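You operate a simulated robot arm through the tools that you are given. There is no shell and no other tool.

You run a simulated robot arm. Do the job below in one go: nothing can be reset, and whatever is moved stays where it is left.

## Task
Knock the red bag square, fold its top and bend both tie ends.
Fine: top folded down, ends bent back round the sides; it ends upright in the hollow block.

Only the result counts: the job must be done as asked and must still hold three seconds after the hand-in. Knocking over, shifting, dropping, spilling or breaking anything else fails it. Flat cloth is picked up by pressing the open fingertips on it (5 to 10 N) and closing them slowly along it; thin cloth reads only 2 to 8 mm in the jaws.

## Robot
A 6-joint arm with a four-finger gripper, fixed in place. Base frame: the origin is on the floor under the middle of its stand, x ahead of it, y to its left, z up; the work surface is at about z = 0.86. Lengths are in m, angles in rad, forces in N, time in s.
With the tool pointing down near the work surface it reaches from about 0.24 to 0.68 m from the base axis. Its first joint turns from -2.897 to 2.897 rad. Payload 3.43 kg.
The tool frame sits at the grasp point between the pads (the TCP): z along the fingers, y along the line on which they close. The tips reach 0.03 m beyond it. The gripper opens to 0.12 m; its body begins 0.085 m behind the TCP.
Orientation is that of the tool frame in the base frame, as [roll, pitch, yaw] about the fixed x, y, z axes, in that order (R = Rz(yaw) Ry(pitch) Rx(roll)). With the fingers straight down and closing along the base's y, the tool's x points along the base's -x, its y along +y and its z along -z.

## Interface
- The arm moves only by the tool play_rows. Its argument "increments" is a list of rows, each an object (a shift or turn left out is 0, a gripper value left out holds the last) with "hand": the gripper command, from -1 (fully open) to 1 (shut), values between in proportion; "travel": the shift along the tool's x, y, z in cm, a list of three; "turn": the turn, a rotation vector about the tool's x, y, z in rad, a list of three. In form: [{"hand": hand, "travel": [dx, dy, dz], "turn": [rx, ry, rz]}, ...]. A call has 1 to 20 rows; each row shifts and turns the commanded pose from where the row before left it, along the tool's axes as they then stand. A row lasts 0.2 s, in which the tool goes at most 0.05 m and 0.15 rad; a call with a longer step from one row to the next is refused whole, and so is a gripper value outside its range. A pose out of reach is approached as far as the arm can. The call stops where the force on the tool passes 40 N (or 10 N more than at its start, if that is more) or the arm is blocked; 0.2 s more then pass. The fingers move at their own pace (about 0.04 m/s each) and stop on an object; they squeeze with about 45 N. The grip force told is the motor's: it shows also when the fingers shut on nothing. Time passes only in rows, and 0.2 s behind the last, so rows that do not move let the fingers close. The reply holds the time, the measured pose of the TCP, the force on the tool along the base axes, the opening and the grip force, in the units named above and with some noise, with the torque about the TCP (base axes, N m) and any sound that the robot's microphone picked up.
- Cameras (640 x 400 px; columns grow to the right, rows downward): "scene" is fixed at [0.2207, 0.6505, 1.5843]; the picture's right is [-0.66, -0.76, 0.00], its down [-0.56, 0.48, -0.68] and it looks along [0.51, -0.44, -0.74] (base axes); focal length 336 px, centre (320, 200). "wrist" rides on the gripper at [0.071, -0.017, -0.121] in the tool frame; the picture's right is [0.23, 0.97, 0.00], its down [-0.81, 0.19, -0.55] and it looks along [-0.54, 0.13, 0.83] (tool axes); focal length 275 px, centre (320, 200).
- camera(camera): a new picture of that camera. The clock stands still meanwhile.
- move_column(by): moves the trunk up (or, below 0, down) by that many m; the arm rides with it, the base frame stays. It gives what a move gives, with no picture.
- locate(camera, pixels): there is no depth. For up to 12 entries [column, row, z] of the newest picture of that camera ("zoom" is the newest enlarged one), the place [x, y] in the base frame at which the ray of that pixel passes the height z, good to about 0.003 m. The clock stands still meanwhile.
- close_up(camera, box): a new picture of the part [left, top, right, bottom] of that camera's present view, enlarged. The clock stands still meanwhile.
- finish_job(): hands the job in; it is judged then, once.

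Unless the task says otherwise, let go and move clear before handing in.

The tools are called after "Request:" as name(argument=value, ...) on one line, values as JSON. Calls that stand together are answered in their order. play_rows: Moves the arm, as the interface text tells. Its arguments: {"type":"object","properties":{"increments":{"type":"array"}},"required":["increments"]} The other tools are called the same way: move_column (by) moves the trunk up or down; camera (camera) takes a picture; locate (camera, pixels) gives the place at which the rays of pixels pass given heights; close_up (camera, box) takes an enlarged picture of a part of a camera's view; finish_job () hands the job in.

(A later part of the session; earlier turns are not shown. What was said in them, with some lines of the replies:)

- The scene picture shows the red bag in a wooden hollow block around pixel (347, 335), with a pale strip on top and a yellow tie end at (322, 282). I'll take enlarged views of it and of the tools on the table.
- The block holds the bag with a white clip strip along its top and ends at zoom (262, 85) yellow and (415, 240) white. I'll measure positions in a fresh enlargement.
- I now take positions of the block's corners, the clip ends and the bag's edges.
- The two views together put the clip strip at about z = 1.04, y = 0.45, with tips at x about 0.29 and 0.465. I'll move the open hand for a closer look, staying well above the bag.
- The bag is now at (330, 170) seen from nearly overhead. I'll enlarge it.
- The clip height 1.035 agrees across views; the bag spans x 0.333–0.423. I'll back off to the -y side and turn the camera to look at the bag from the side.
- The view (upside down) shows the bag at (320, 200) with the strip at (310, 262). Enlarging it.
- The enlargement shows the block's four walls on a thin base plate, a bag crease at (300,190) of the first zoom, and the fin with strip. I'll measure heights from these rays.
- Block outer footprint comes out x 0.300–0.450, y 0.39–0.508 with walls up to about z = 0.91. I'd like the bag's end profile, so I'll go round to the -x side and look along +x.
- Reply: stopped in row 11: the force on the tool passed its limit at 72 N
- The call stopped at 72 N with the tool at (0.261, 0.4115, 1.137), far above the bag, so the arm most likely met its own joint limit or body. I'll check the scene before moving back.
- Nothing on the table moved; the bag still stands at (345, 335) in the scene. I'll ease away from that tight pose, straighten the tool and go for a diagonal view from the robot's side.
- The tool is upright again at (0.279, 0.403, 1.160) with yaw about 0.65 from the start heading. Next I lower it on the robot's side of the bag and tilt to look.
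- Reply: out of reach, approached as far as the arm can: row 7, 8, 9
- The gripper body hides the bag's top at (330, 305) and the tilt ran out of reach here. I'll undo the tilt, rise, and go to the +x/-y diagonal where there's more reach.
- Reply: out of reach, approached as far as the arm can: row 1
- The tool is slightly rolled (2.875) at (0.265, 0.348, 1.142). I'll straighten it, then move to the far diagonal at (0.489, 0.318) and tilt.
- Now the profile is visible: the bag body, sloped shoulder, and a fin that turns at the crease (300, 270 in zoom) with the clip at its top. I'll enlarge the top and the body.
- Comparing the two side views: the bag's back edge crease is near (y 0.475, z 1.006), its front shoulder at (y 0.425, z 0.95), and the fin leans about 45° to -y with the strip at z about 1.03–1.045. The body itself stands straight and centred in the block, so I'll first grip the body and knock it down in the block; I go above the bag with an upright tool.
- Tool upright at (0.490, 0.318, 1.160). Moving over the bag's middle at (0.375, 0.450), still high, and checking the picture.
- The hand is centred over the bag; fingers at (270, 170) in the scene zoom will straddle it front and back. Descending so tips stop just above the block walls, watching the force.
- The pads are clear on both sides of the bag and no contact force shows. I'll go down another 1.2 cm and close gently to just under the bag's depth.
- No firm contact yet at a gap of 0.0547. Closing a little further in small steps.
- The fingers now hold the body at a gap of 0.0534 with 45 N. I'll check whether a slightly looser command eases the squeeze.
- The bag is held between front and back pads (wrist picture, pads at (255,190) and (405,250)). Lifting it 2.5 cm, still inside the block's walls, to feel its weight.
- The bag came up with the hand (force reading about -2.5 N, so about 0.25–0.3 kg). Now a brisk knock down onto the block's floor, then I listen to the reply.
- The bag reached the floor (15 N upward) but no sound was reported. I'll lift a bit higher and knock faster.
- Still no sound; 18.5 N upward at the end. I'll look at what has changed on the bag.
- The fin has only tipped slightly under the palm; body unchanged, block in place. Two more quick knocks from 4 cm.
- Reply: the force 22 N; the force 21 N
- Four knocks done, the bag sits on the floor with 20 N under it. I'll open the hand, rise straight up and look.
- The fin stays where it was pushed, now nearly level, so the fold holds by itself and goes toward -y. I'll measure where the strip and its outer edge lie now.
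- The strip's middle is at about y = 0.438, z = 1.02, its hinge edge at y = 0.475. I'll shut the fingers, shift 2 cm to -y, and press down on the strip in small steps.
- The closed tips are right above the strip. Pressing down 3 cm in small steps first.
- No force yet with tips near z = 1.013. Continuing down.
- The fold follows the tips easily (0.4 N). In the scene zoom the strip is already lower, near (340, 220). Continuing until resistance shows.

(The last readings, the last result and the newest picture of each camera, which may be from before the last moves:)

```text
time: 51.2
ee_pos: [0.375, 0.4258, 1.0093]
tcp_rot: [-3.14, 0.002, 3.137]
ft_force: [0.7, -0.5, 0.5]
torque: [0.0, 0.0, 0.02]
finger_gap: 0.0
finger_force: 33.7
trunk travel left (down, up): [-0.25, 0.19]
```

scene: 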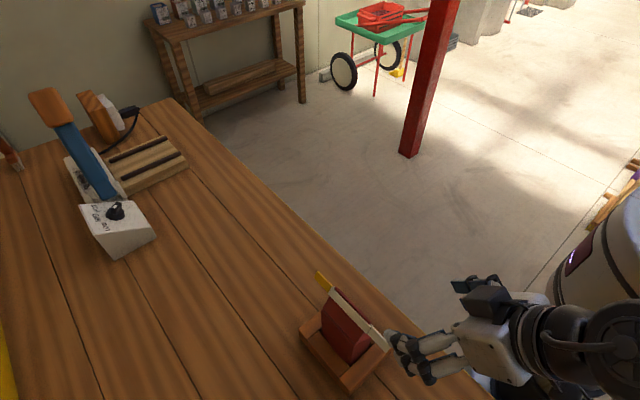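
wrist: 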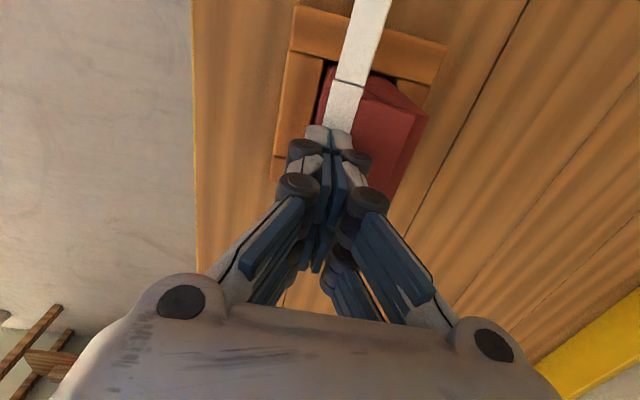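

Request:
close_up(camera="scene", box=[270, 220, 430, 400])

Request:
camera(camera="wrist")

```text
2.22 times, centred on (350, 310) of scene
```

zoom: 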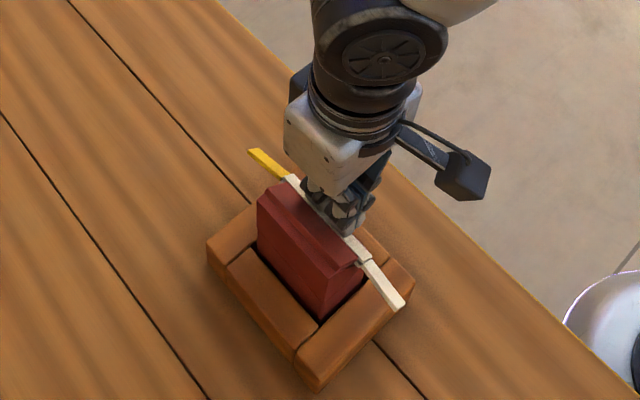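

```text
taken
```

wrist: 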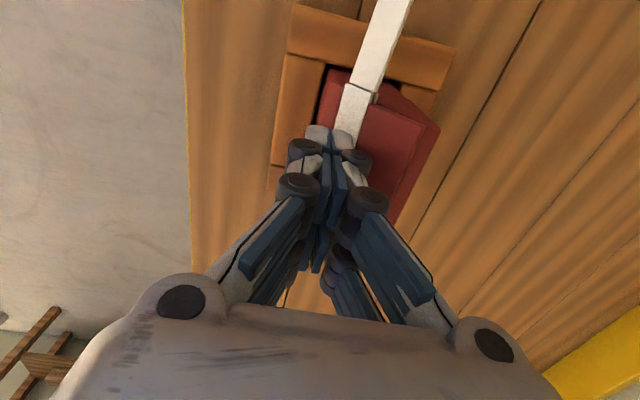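

The fold is now clearly past level; the strip appears edge-on at (345, 245) in the scene zoom. A few more millimetres until it lies on the slope.

Request:
play_rows(increments=[{"travel": [0, 0, 0.4]}, {"travel": [0, 0, 0.3]}])

Request:
play_rows(increments=[{"travel": [0, 0, 0.3]}, {"travel": [0, 0, 0.3]}])

```text
time: 51.8
ee_pos: [0.3756, 0.4272, 1.0035]
tcp_rot: [-3.141, 0.001, 3.139]
ft_force: [-0.2, 1.0, -0.1]
torque: [-0.01, -0.02, 0.01]
finger_gap: 0.0
finger_force: 33.8
trunk travel left (down, up): [-0.25, 0.19]
```

```text
time: 52.4
ee_pos: [0.3751, 0.426, 0.9969]
tcp_rot: [-3.141, 0.001, 3.138]
ft_force: [-0.4, -2.5, 7.0]
torque: [-0.05, 0.01, 0.02]
finger_gap: 0.0
finger_force: 33.8
trunk travel left (down, up): [-0.25, 0.19]
```

Resistance of 7 N appeared at TCP z = 0.997: the flap is on the slope. I'll rise and look at the result.

Request:
play_rows(increments=[{"travel": [0, 0, -2]}, {"travel": [0, 0, -4]}, {"travel": [0, 0, -4]}, {"travel": [0, 0, -4]}, {"travel": [0, 0, 0]}])

Request:
camera(camera="wrist")

Request:
close_up(camera="scene", box=[270, 240, 430, 400])

```text
time: 53.6
ee_pos: [0.3757, 0.4261, 1.1369]
tcp_rot: [-3.139, 0.0, 3.138]
ft_force: [0.0, 0.1, 0.5]
torque: [-0.05, -0.01, -0.02]
finger_gap: 0.0
finger_force: 33.3
trunk travel left (down, up): [-0.25, 0.19]
```

```text
taken
```

wrist: 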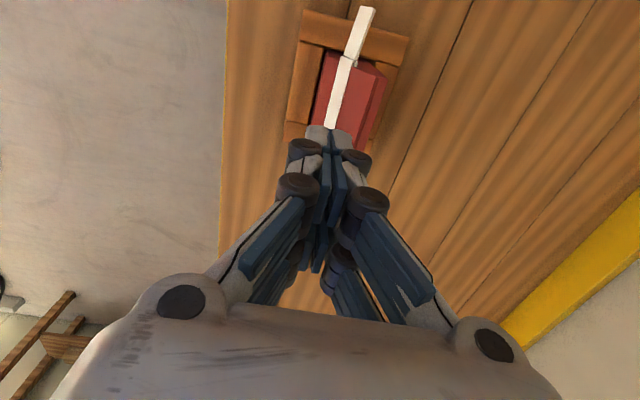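

```text
2.50 times, centred on (350, 320) of scene
```

zoom: 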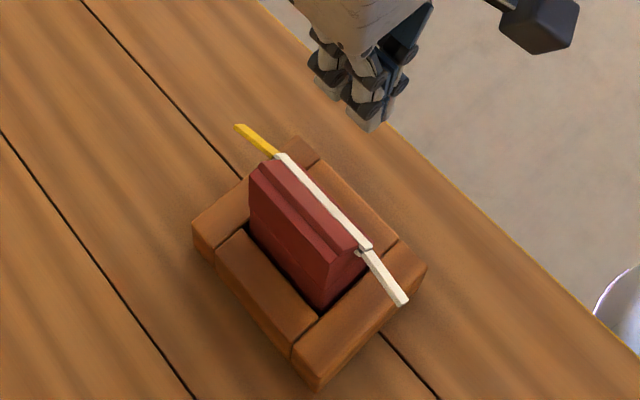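

The top is folded forward; the strip now runs from (275,155) to (365,245) in the scene zoom. I'll go to the -y side, yaw the tool so the fingers close along x, open and tilt to inspect it.

Request:
play_rows(increments=[{"hand": -1, "travel": [0, -3.8, 0]}, {"travel": [0, -3.8, 0]}, {"travel": [0, -3.8, 0]}, {"travel": [0, -3.8, 0]}, {"turn": [0, 0, -0.1428]}, {"turn": [0, 0, -0.1428]}, {"turn": [0, 0, -0.1428]}, {"turn": [0, 0, -0.1428]}, {"turn": [0, 0, -0.1428]}, {"turn": [0, 0, -0.1428]}, {"turn": [0, 0, -0.1428]}, {"turn": [0, 0, -0.1428]}, {"turn": [0, 0, -0.1428]}, {"turn": [0, 0, -0.1428]}, {"turn": [0, 0, -0.1428]}, {"turn": [0, 0, 0]}])

Request:
play_rows(increments=[{"travel": [0, 0, 3.5]}, {"travel": [0, 0, 3.5]}, {"travel": [0, 0, 3.5]}, {"turn": [0, -0.15, 0]}, {"turn": [0, -0.15, 0]}, {"turn": [0, -0.15, 0]}, {"turn": [0, -0.15, 0]}, {"turn": [0, 0, 0]}])

Request:
camera(camera="wrist")

Request:
close_up(camera="wrist", box=[220, 70, 420, 290])

```text
time: 57.0
ee_pos: [0.3745, 0.2734, 1.1361]
tcp_rot: [-3.141, -0.002, -1.572]
ft_force: [-0.4, -0.1, -0.6]
torque: [0.02, 0.0, 0.03]
finger_gap: 0.12
finger_force: 0.0
trunk travel left (down, up): [-0.25, 0.19]
```

```text
time: 58.8
ee_pos: [0.3742, 0.2749, 1.0327]
tcp_rot: [-3.14, 0.598, -1.574]
ft_force: [-0.6, 0.0, -0.1]
torque: [-0.01, -0.04, 0.0]
finger_gap: 0.1199
finger_force: 0.0
trunk travel left (down, up): [-0.25, 0.19]
```

```text
taken
```

wrist: 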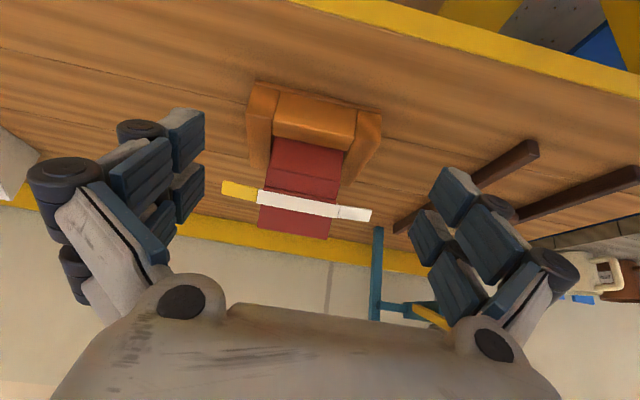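

```text
1.82 times, centred on (320, 180) of wrist
```

zoom: 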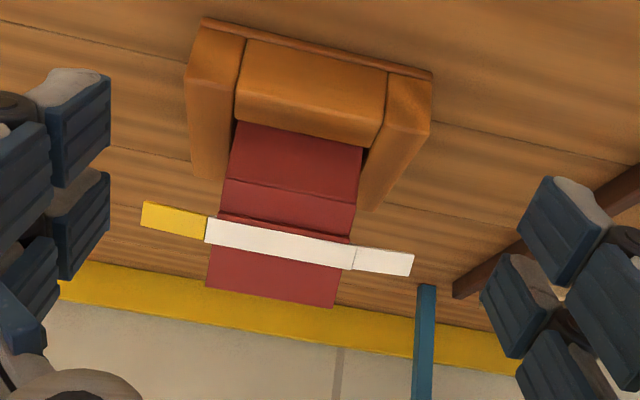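

The flap lies forward with the white strip at (280, 243) in the zoom, and the dark-lined bulge that was on the front face before is gone – the knocks seem to have squared the body. I'll look closer at the front and the strip.

Request:
close_up(camera="wrist", box=[210, 120, 390, 250])

Request:
close_up(camera="wrist", box=[240, 75, 390, 190])

Request:
locate(camera="wrist", pixels=[[259, 190, 0.98], [256, 201, 0.98], [339, 205, 0.98], [336, 217, 0.98], [222, 186, 0.98], [370, 216, 0.98], [267, 169, 0.95], [339, 183, 0.95], [258, 228, 1.0], [328, 239, 1.0], [257, 82, 0.86], [380, 110, 0.86]])

```text
3.08 times, centred on (300, 185) of wrist
```

zoom: 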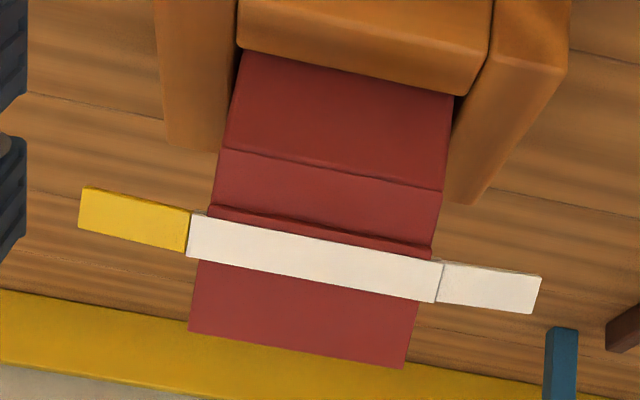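

```text
3.48 times, centred on (315, 132) of wrist
```

zoom: 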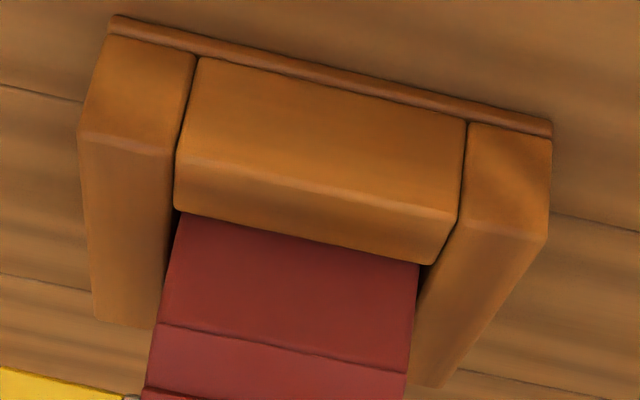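

```text
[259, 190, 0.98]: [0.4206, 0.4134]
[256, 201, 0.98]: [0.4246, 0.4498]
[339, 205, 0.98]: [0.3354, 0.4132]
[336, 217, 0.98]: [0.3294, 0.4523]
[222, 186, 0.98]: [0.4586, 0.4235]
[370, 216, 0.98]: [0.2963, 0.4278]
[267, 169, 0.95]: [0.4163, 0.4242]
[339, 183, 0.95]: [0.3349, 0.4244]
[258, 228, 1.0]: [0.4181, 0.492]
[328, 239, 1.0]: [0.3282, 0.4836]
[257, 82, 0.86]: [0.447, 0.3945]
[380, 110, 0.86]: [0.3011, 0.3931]
```

The front face is smooth now and the body is straight (x 0.335–0.416, front at y 0.424). The strip lies on the slope at about y 0.44, z 0.976; I'll tilt to face that slope squarely, stand off 6 cm, with the lower finger pair lined up with the two tie ends.

Request:
play_rows(increments=[{"hand": -1, "turn": [0, -0.114, 0]}, {"turn": [0, -0.114, 0]}, {"travel": [-3.0, -0.1, 2.32]}, {"travel": [-3.0, 0, 2.32]}, {"travel": [-3.0, 0, 2.32]}, {"travel": [0, 0, 0]}])

Request:
camera(camera="wrist")

Request:
close_up(camera="scene", box=[270, 220, 430, 400])

```text
time: 60.2
ee_pos: [0.3857, 0.3891, 1.0573]
tcp_rot: [-3.139, 0.826, -1.573]
ft_force: [0.8, -0.5, 0.3]
torque: [-0.01, -0.01, 0.0]
finger_gap: 0.12
finger_force: 0.1
out of reach, approached as far as the arm can: row 2
trunk travel left (down, up): [-0.25, 0.19]
```

```text
taken
```

wrist: 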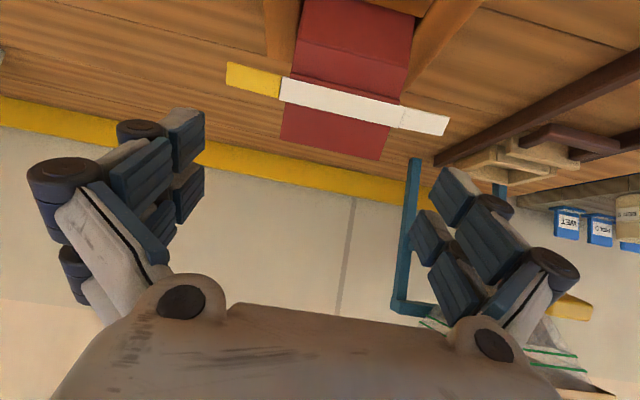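

```text
2.22 times, centred on (350, 310) of scene
```

zoom: 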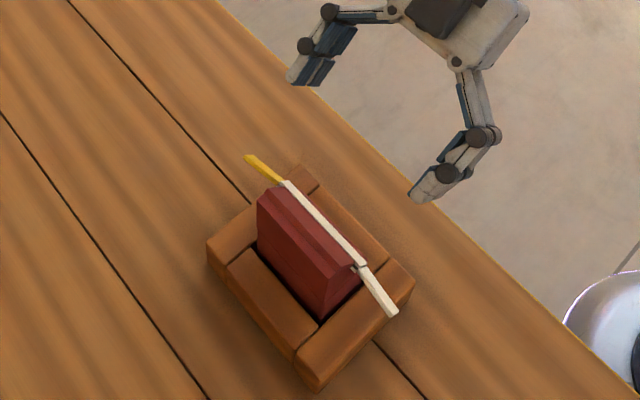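

The tool faces the slope at the right angle but sits 1 cm to the side (strip's middle is at (340, 102), about 1.1 cm off in tool y). I'll correct that and then check alignment.

Request:
play_rows(increments=[{"travel": [0.3, 1.1, 0.2]}, {"travel": [0, 0, 0]}])

Request:
camera(camera="wrist")

```text
time: 60.8
ee_pos: [0.3756, 0.3875, 1.0537]
tcp_rot: [-3.139, 0.825, -1.574]
ft_force: [0.2, 0.3, 0.2]
torque: [-0.01, -0.01, -0.03]
finger_gap: 0.1198
finger_force: 0.1
trunk travel left (down, up): [-0.25, 0.19]
```

```text
taken
```

wrist: 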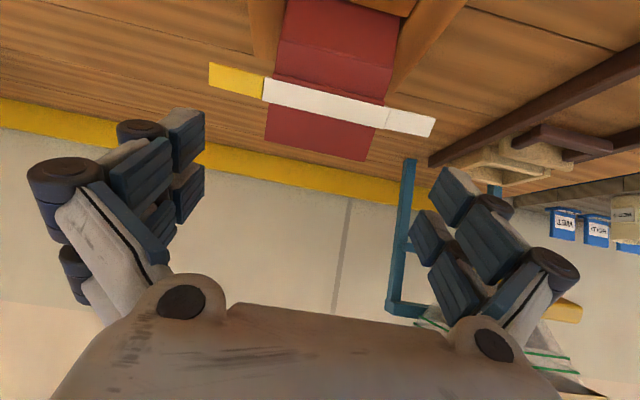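

Well aligned: the strip's ends at (263, 90) and (388, 116) sit evenly between the fingers. Advancing 5 cm along the tool, then in small steps to bend both ends back together.

Request:
play_rows(increments=[{"travel": [0, 0, 2.5]}, {"travel": [0, 0, 2.0]}, {"travel": [0, 0, 0.5]}, {"travel": [0, 0, 0]}])

Request:
camera(camera="wrist")

Request:
close_up(camera="scene", box=[270, 220, 430, 400])

```text
time: 61.8
ee_pos: [0.3763, 0.4251, 1.0197]
tcp_rot: [-3.14, 0.826, -1.575]
ft_force: [-0.3, -0.2, 0.8]
torque: [-0.04, -0.01, -0.02]
finger_gap: 0.1199
finger_force: 0.0
trunk travel left (down, up): [-0.25, 0.19]
```

```text
taken
```

wrist: 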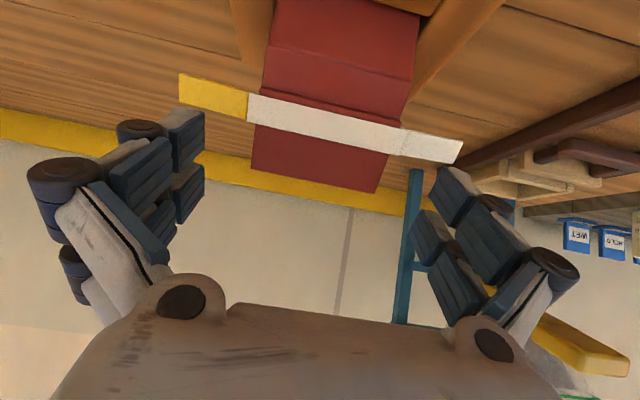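

```text
2.22 times, centred on (350, 310) of scene
```

zoom: 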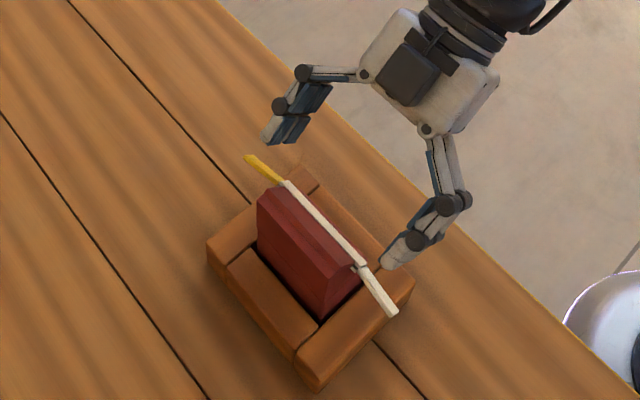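

The wings now lie just ahead of the tips: yellow at (213, 95), white at (432, 148). Pushing on in half-centimetre steps.

Request:
play_rows(increments=[{"travel": [0, 0, 0.5]}, {"travel": [0, 0, 0.5]}, {"travel": [0, 0, 0.5]}, {"travel": [0, 0, 0.5]}])

Request:
camera(camera="wrist")

Request:
close_up(camera="scene", box=[270, 220, 430, 400])

```text
time: 62.8
ee_pos: [0.376, 0.4404, 1.0063]
tcp_rot: [-3.141, 0.824, -1.574]
ft_force: [-0.8, -0.1, 0.3]
torque: [0.02, 0.01, 0.01]
finger_gap: 0.1201
finger_force: 0.1
trunk travel left (down, up): [-0.25, 0.19]
```

```text
taken
```

wrist: 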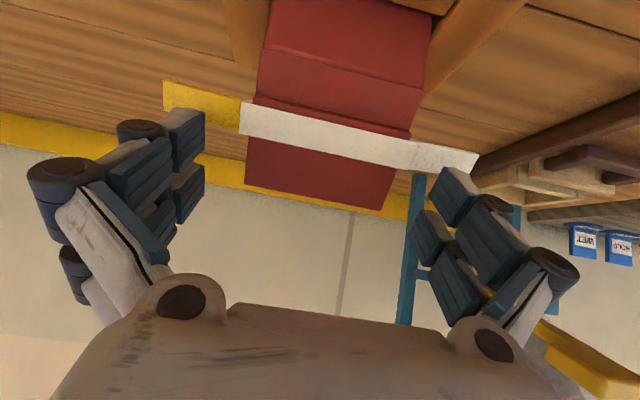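

```text
2.22 times, centred on (350, 310) of scene
```

zoom: 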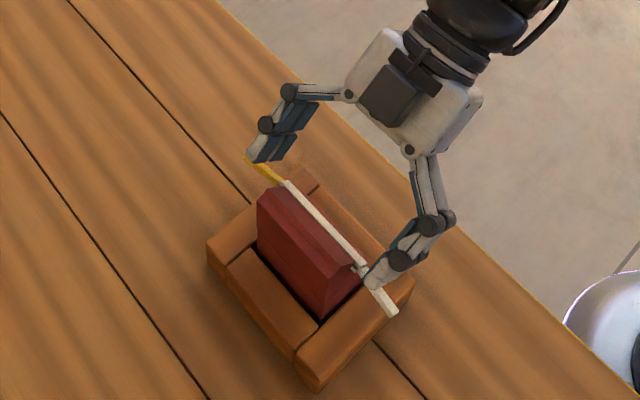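

The tips are about to meet the tie ends (finger at (265, 155) on yellow, (385, 275) on white in the scene zoom). Continuing 1.5 cm.

Request:
play_rows(increments=[{"travel": [0, 0, 0.5]}, {"travel": [0, 0, 0.5]}, {"travel": [0, 0, 0.5]}])

Request:
camera(camera="wrist")

Request:
close_up(camera="scene", box=[270, 220, 430, 400])

```text
time: 63.6
ee_pos: [0.3758, 0.4512, 0.9959]
tcp_rot: [-3.138, 0.826, -1.574]
ft_force: [-0.2, 0.4, -0.5]
torque: [-0.01, 0.01, 0.02]
finger_gap: 0.1199
finger_force: 0.1
trunk travel left (down, up): [-0.25, 0.19]
```

```text
taken
```

wrist: 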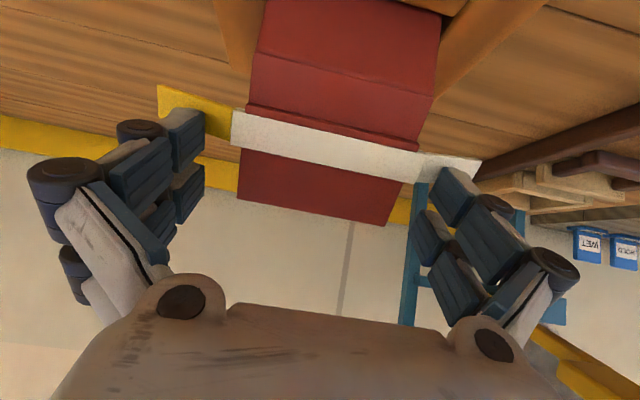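

```text
2.22 times, centred on (350, 310) of scene
```

zoom: 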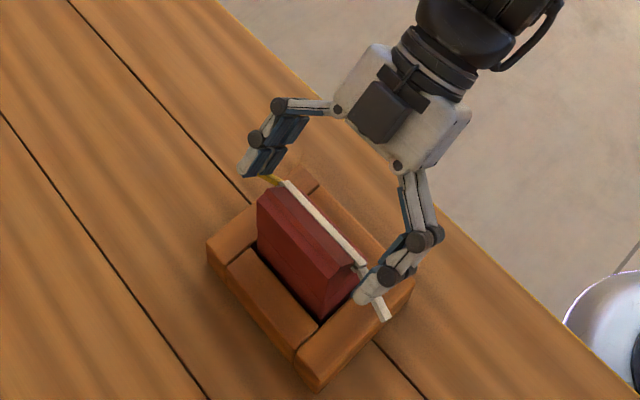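

Both ends are bending with almost no force. Continuing 2 cm more so the tips pass the ends.

Request:
play_rows(increments=[{"travel": [0, 0, 0.5]}, {"travel": [0, 0, 0.5]}, {"travel": [0, 0, 0.5]}, {"travel": [0, 0, 0.5]}, {"travel": [0, 0, 0]}])

Request:
camera(camera="wrist")

Request:
close_up(camera="scene", box=[270, 220, 430, 400])

```text
time: 64.8
ee_pos: [0.3752, 0.4653, 0.9827]
tcp_rot: [-3.14, 0.824, -1.574]
ft_force: [0.3, 0.7, -0.4]
torque: [-0.02, -0.01, -0.01]
finger_gap: 0.12
finger_force: 0.1
trunk travel left (down, up): [-0.25, 0.19]
```

```text
taken
```

wrist: 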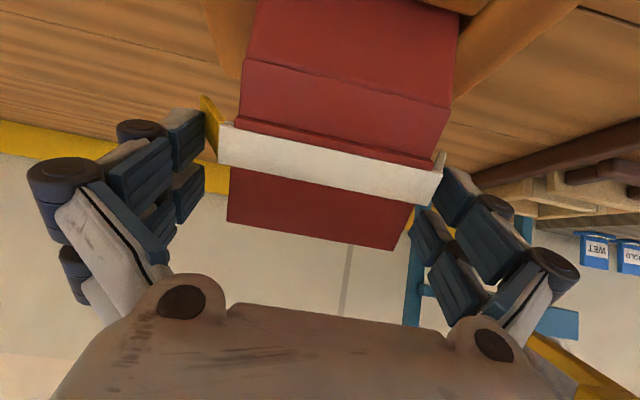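

```text
2.22 times, centred on (350, 310) of scene
```

zoom: 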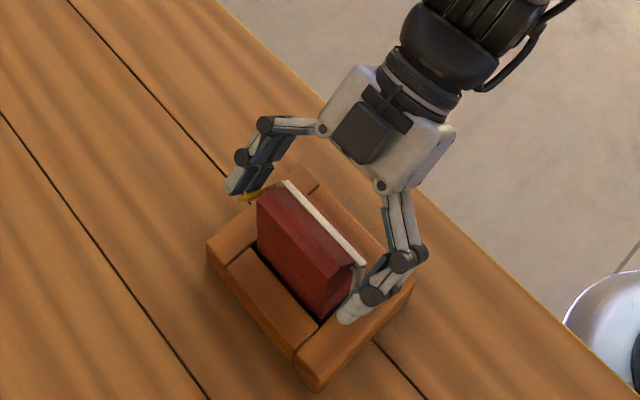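

Both ends are bent back to roughly 70° (yellow at (210, 125), white at (438, 165)). Now I close the fingers in small steps to press them against the sides.

Request:
play_rows(increments=[{"hand": -0.9}, {"hand": -0.8}, {"hand": -0.72}, {"hand": -0.66}, {"hand": -0.66}])

Request:
camera(camera="wrist")

Request:
close_up(camera="scene", box=[270, 220, 430, 400])

```text
time: 66.0
ee_pos: [0.3766, 0.4661, 0.9831]
tcp_rot: [-3.138, 0.825, -1.574]
ft_force: [-0.1, 0.1, 0.5]
torque: [0.02, -0.01, 0.02]
finger_gap: 0.0997
finger_force: 0.1
trunk travel left (down, up): [-0.25, 0.19]
```

```text
taken
```

wrist: 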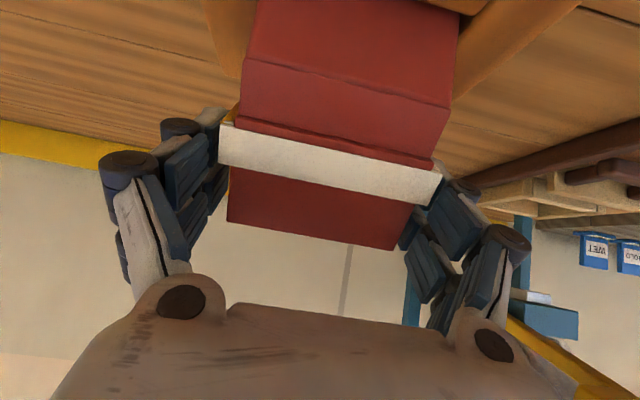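

```text
2.22 times, centred on (350, 310) of scene
```

zoom: 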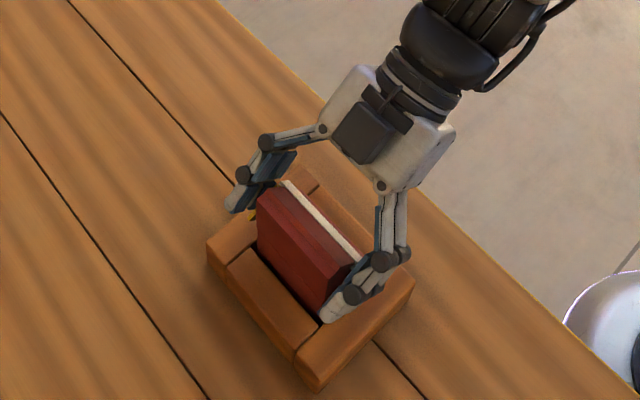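

Gap 0.0997, still no squeeze. Closing a few millimetres more until it resists.

Request:
play_rows(increments=[{"hand": -0.62}, {"hand": -0.6}, {"hand": -0.6}])

Request:
play_rows(increments=[{"hand": -0.58}, {"hand": -0.56}, {"hand": -0.56}])

```text
time: 66.8
ee_pos: [0.3758, 0.4653, 0.9817]
tcp_rot: [-3.141, 0.827, -1.573]
ft_force: [0.5, 0.2, -0.7]
torque: [0.03, 0.01, 0.0]
finger_gap: 0.0961
finger_force: 0.1
trunk travel left (down, up): [-0.25, 0.19]
```

```text
time: 67.6
ee_pos: [0.3746, 0.4664, 0.9822]
tcp_rot: [-3.139, 0.826, -1.573]
ft_force: [-1.1, -0.1, 0.6]
torque: [0.01, 0.01, 0.01]
finger_gap: 0.0946
finger_force: 0.7
trunk travel left (down, up): [-0.25, 0.19]
```

A first trace of contact (0.7 N at 0.0946). A touch more, then look.

Request:
play_rows(increments=[{"hand": -0.54}, {"hand": -0.54}])

Request:
camera(camera="wrist")

Request:
close_up(camera="scene", box=[270, 220, 430, 400])

```text
time: 68.2
ee_pos: [0.3754, 0.4661, 0.9835]
tcp_rot: [-3.14, 0.825, -1.575]
ft_force: [-1.4, -1.1, 2.2]
torque: [0.0, 0.01, -0.01]
finger_gap: 0.0937
finger_force: 7.4
trunk travel left (down, up): [-0.25, 0.19]
```

```text
taken
```

wrist: 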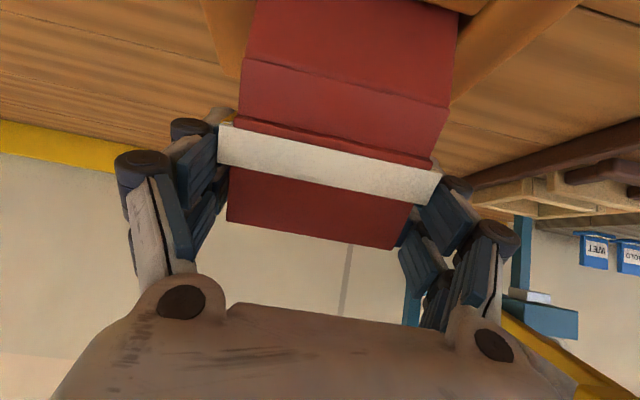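

```text
2.22 times, centred on (350, 310) of scene
```

zoom: 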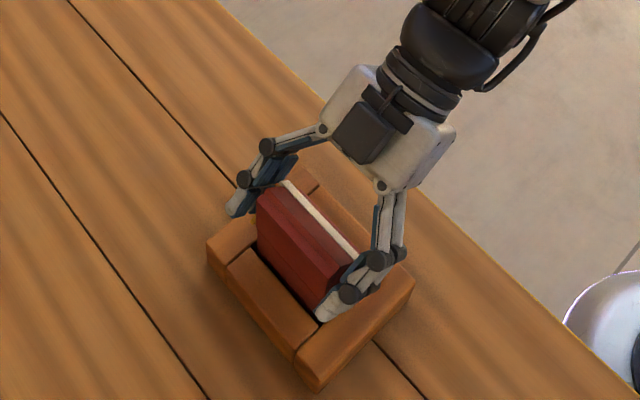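

7.4 N of squeeze at 0.0937. A slightly firmer squeeze, then I'll open and back off along the tool to inspect.

Request:
play_rows(increments=[{"hand": -0.52}, {"hand": -0.5}, {"hand": -0.5}])

Request:
play_rows(increments=[{"hand": -0.6}, {"hand": -0.75}, {"hand": -0.9}, {"hand": -1}, {"hand": -1}, {"travel": [0, 0, -1]}, {"travel": [0, 0, -2]}, {"travel": [0, 0, -3]}, {"travel": [0, 0, -4]}, {"travel": [0, 0, 0]}])

Request:
camera(camera="wrist")

Request:
close_up(camera="wrist", box=[210, 0, 430, 180])

Request:
close_up(camera="scene", box=[280, 250, 420, 400])

```text
time: 69.0
ee_pos: [0.3756, 0.4666, 0.9831]
tcp_rot: [-3.14, 0.825, -1.574]
ft_force: [-1.1, 0.8, 0.8]
torque: [-0.02, 0.01, -0.02]
finger_gap: 0.0917
finger_force: 45.2
trunk travel left (down, up): [-0.25, 0.19]
```

```text
time: 71.2
ee_pos: [0.3756, 0.3935, 1.0497]
tcp_rot: [-3.139, 0.826, -1.573]
ft_force: [-0.1, 0.1, 0.2]
torque: [0.02, 0.0, -0.01]
finger_gap: 0.12
finger_force: 0.0
trunk travel left (down, up): [-0.25, 0.19]
```

```text
taken
```

wrist: 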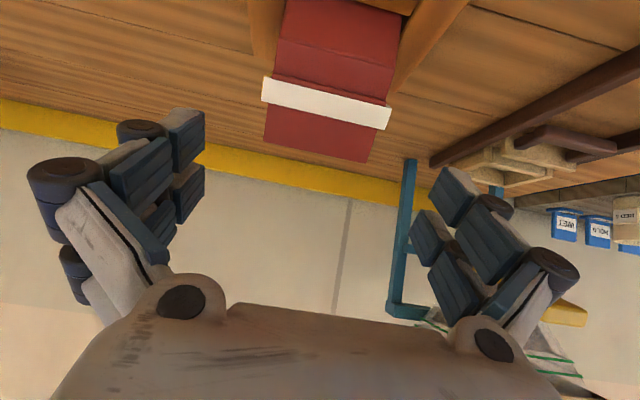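

```text
2.22 times, centred on (320, 90) of wrist
```

zoom: 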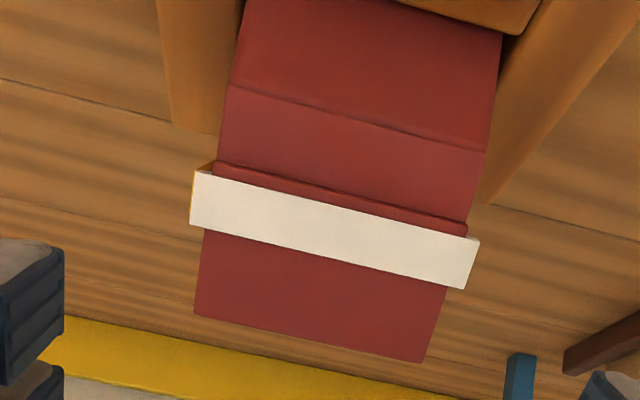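

```text
2.67 times, centred on (350, 325) of scene
```

zoom: 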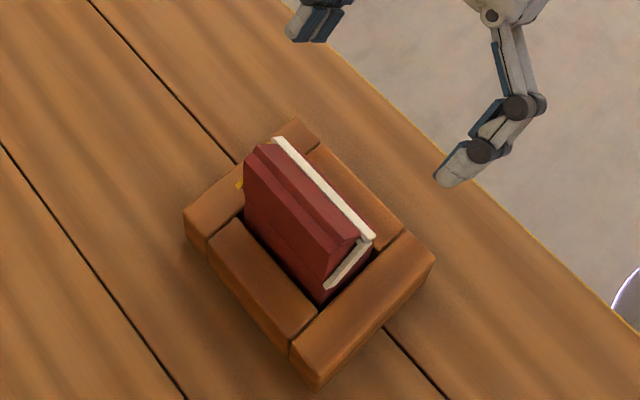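

Both ends now lie back along the sides (white along the -x side at (350, 265), yellow tip at (240, 183) in the scene zoom) and the top is folded forward. I'll check the flap and the angles from the diagonal.

Request:
play_rows(increments=[{"travel": [0, 0, -3]}, {"turn": [0, 0.1377, 0]}, {"turn": [0, 0.1377, 0]}, {"turn": [0, 0.1377, 0]}, {"turn": [0, 0.1377, 0]}, {"turn": [0, 0.1377, 0]}, {"turn": [0, 0.1377, 0]}, {"travel": [1.83, -3.8, 1.0]}, {"travel": [1.83, -3.8, 1.0]}, {"travel": [1.83, -3.8, 1.0]}, {"turn": [0, 0, -0.1425]}, {"turn": [0, 0, -0.1425]}, {"turn": [0, 0, -0.1425]}, {"turn": [0, 0, -0.1425]}, {"turn": [0, -0.15, 0]}, {"turn": [0, -0.15, 0]}, {"turn": [0, -0.15, 0]}, {"turn": [0, -0.15, 0]}, {"turn": [0, 0, 0]}])

Request:
camera(camera="wrist")

Request:
close_up(camera="wrist", box=[230, 80, 400, 260])

```text
time: 75.2
ee_pos: [0.4888, 0.315, 1.0405]
tcp_rot: [-3.14, 0.6, -1.004]
ft_force: [0.0, 0.0, 0.0]
torque: [-0.06, 0.01, -0.01]
finger_gap: 0.1201
finger_force: 0.0
trunk travel left (down, up): [-0.25, 0.19]
```

```text
taken
```

wrist: 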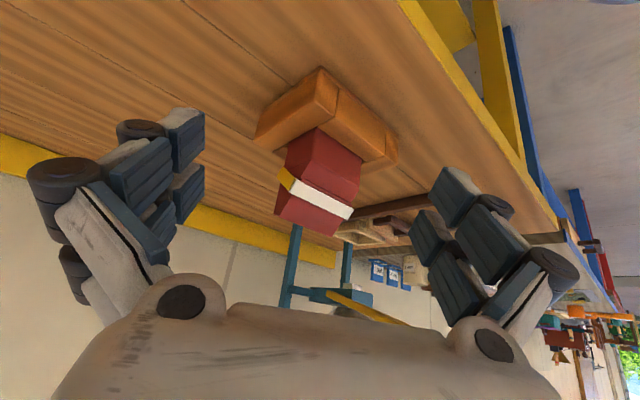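

```text
2.22 times, centred on (315, 170) of wrist
```

zoom: 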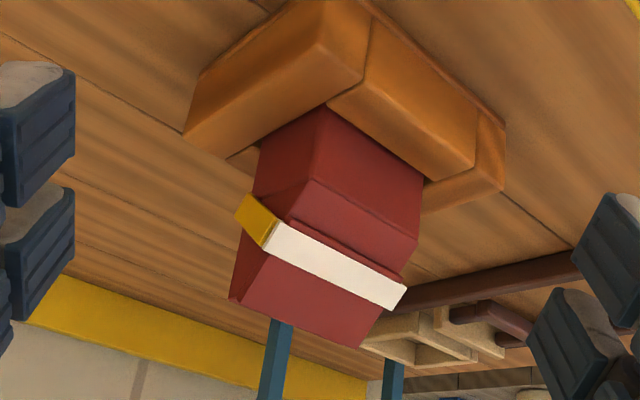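

The yellow end wraps round the +x side at (255, 220), flap and strip sit against the slope. One sharper look at the flap's edge and the other side.

Request:
close_up(camera="wrist", box=[260, 150, 370, 240])

Request:
close_up(camera="scene", box=[310, 280, 390, 370])

Request:
camera(camera="scene")

```text
4.44 times, centred on (315, 195) of wrist
```

zoom: 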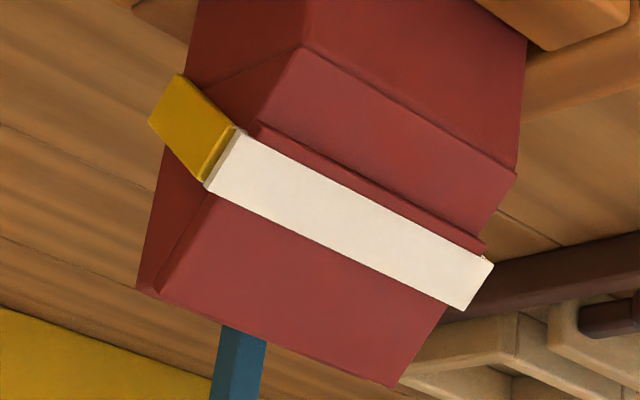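

```text
4.44 times, centred on (350, 325) of scene
```

zoom: 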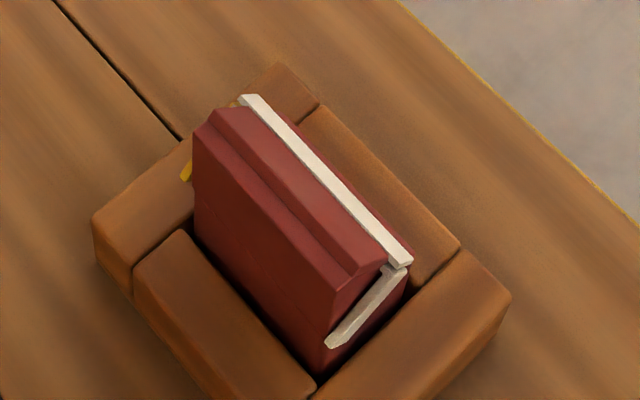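

```text
taken
```

scene: 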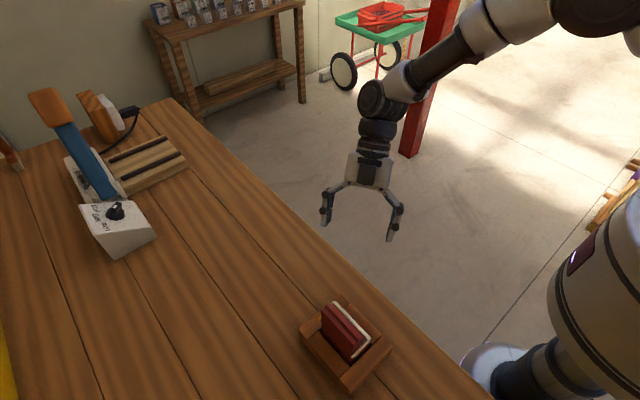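

Triangulating the strip's lower edge gives (y 0.437, z 0.972), i.e. flat on the slope, and the block's corners match their first pixels (299, 330) and (393, 347), so it has not shifted. I'll draw the hand further away and recheck that everything holds.

Request:
play_rows(increments=[{"hand": -1, "travel": [0, 0, -4]}, {"travel": [0, 0, -4]}, {"travel": [0, 0, -4]}, {"travel": [0, 0, 0]}, {"travel": [0, 0, 0]}, {"travel": [0, 0, 0]}, {"travel": [0, 0, 0]}, {"travel": [0, 0, 0]}, {"travel": [0, 0, 0]}])

Request:
close_up(camera="scene", box=[310, 280, 390, 370])

Request:
close_up(camera="wrist", box=[230, 50, 400, 250])

```text
time: 77.2
ee_pos: [0.5256, 0.2581, 1.1404]
tcp_rot: [-3.139, 0.599, -1.007]
ft_force: [0.8, -0.4, -0.5]
torque: [0.01, 0.04, 0.01]
finger_gap: 0.12
finger_force: 0.1
trunk travel left (down, up): [-0.25, 0.19]
```

```text
4.44 times, centred on (350, 325) of scene
```

zoom: 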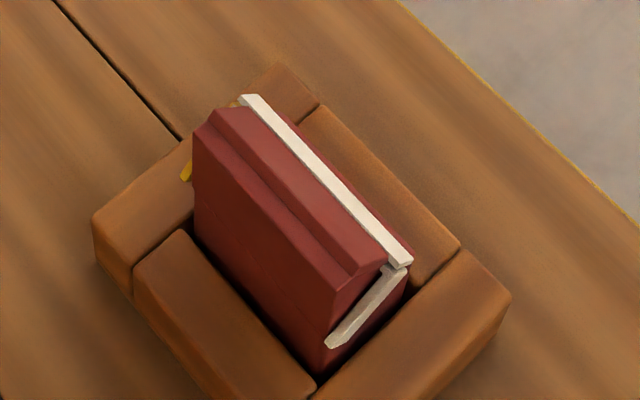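

```text
2.00 times, centred on (315, 150) of wrist
```

zoom: 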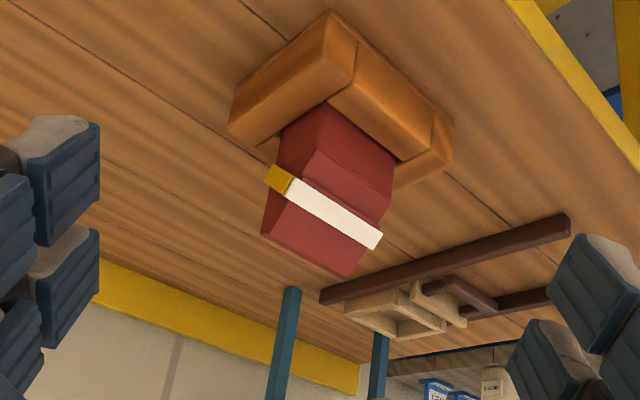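

The views after two more seconds are unchanged: the flap is down, both ends are bent back round the sides, the front face is smooth, the bag stands upright in the block, and the hand is clear. Handing the job in.

Request:
finish_job()

```text
The job is handed in.
```

The red bag is knocked square, its top is folded down, and both tie ends are bent back round the sides. It stands upright in the hollow block. I've handed the job in; no verdict came back.

- **Knocking:** I gripped the bag by its body and knocked it down onto the block's floor four times. The microphone reported no sound, so I judged this by eye. The dark-lined bulge on the front face is gone and the body is straight.
- **Fold:** The top went forward and down until it met the bag's sloped face, at about 7 N. It stayed there by itself.
- **Tie ends:** I pushed both ends back together and then squeezed them against the sides. They looked the same about two seconds after I moved the hand away.
- **Surroundings:** The block's corners are within about a pixel of where they started, and I saw nothing else moved. Early on, while I was getting a side view, one arm move stopped at 72 N, well above the bag. The arm most likely met its own limit, and nothing on the table had shifted.
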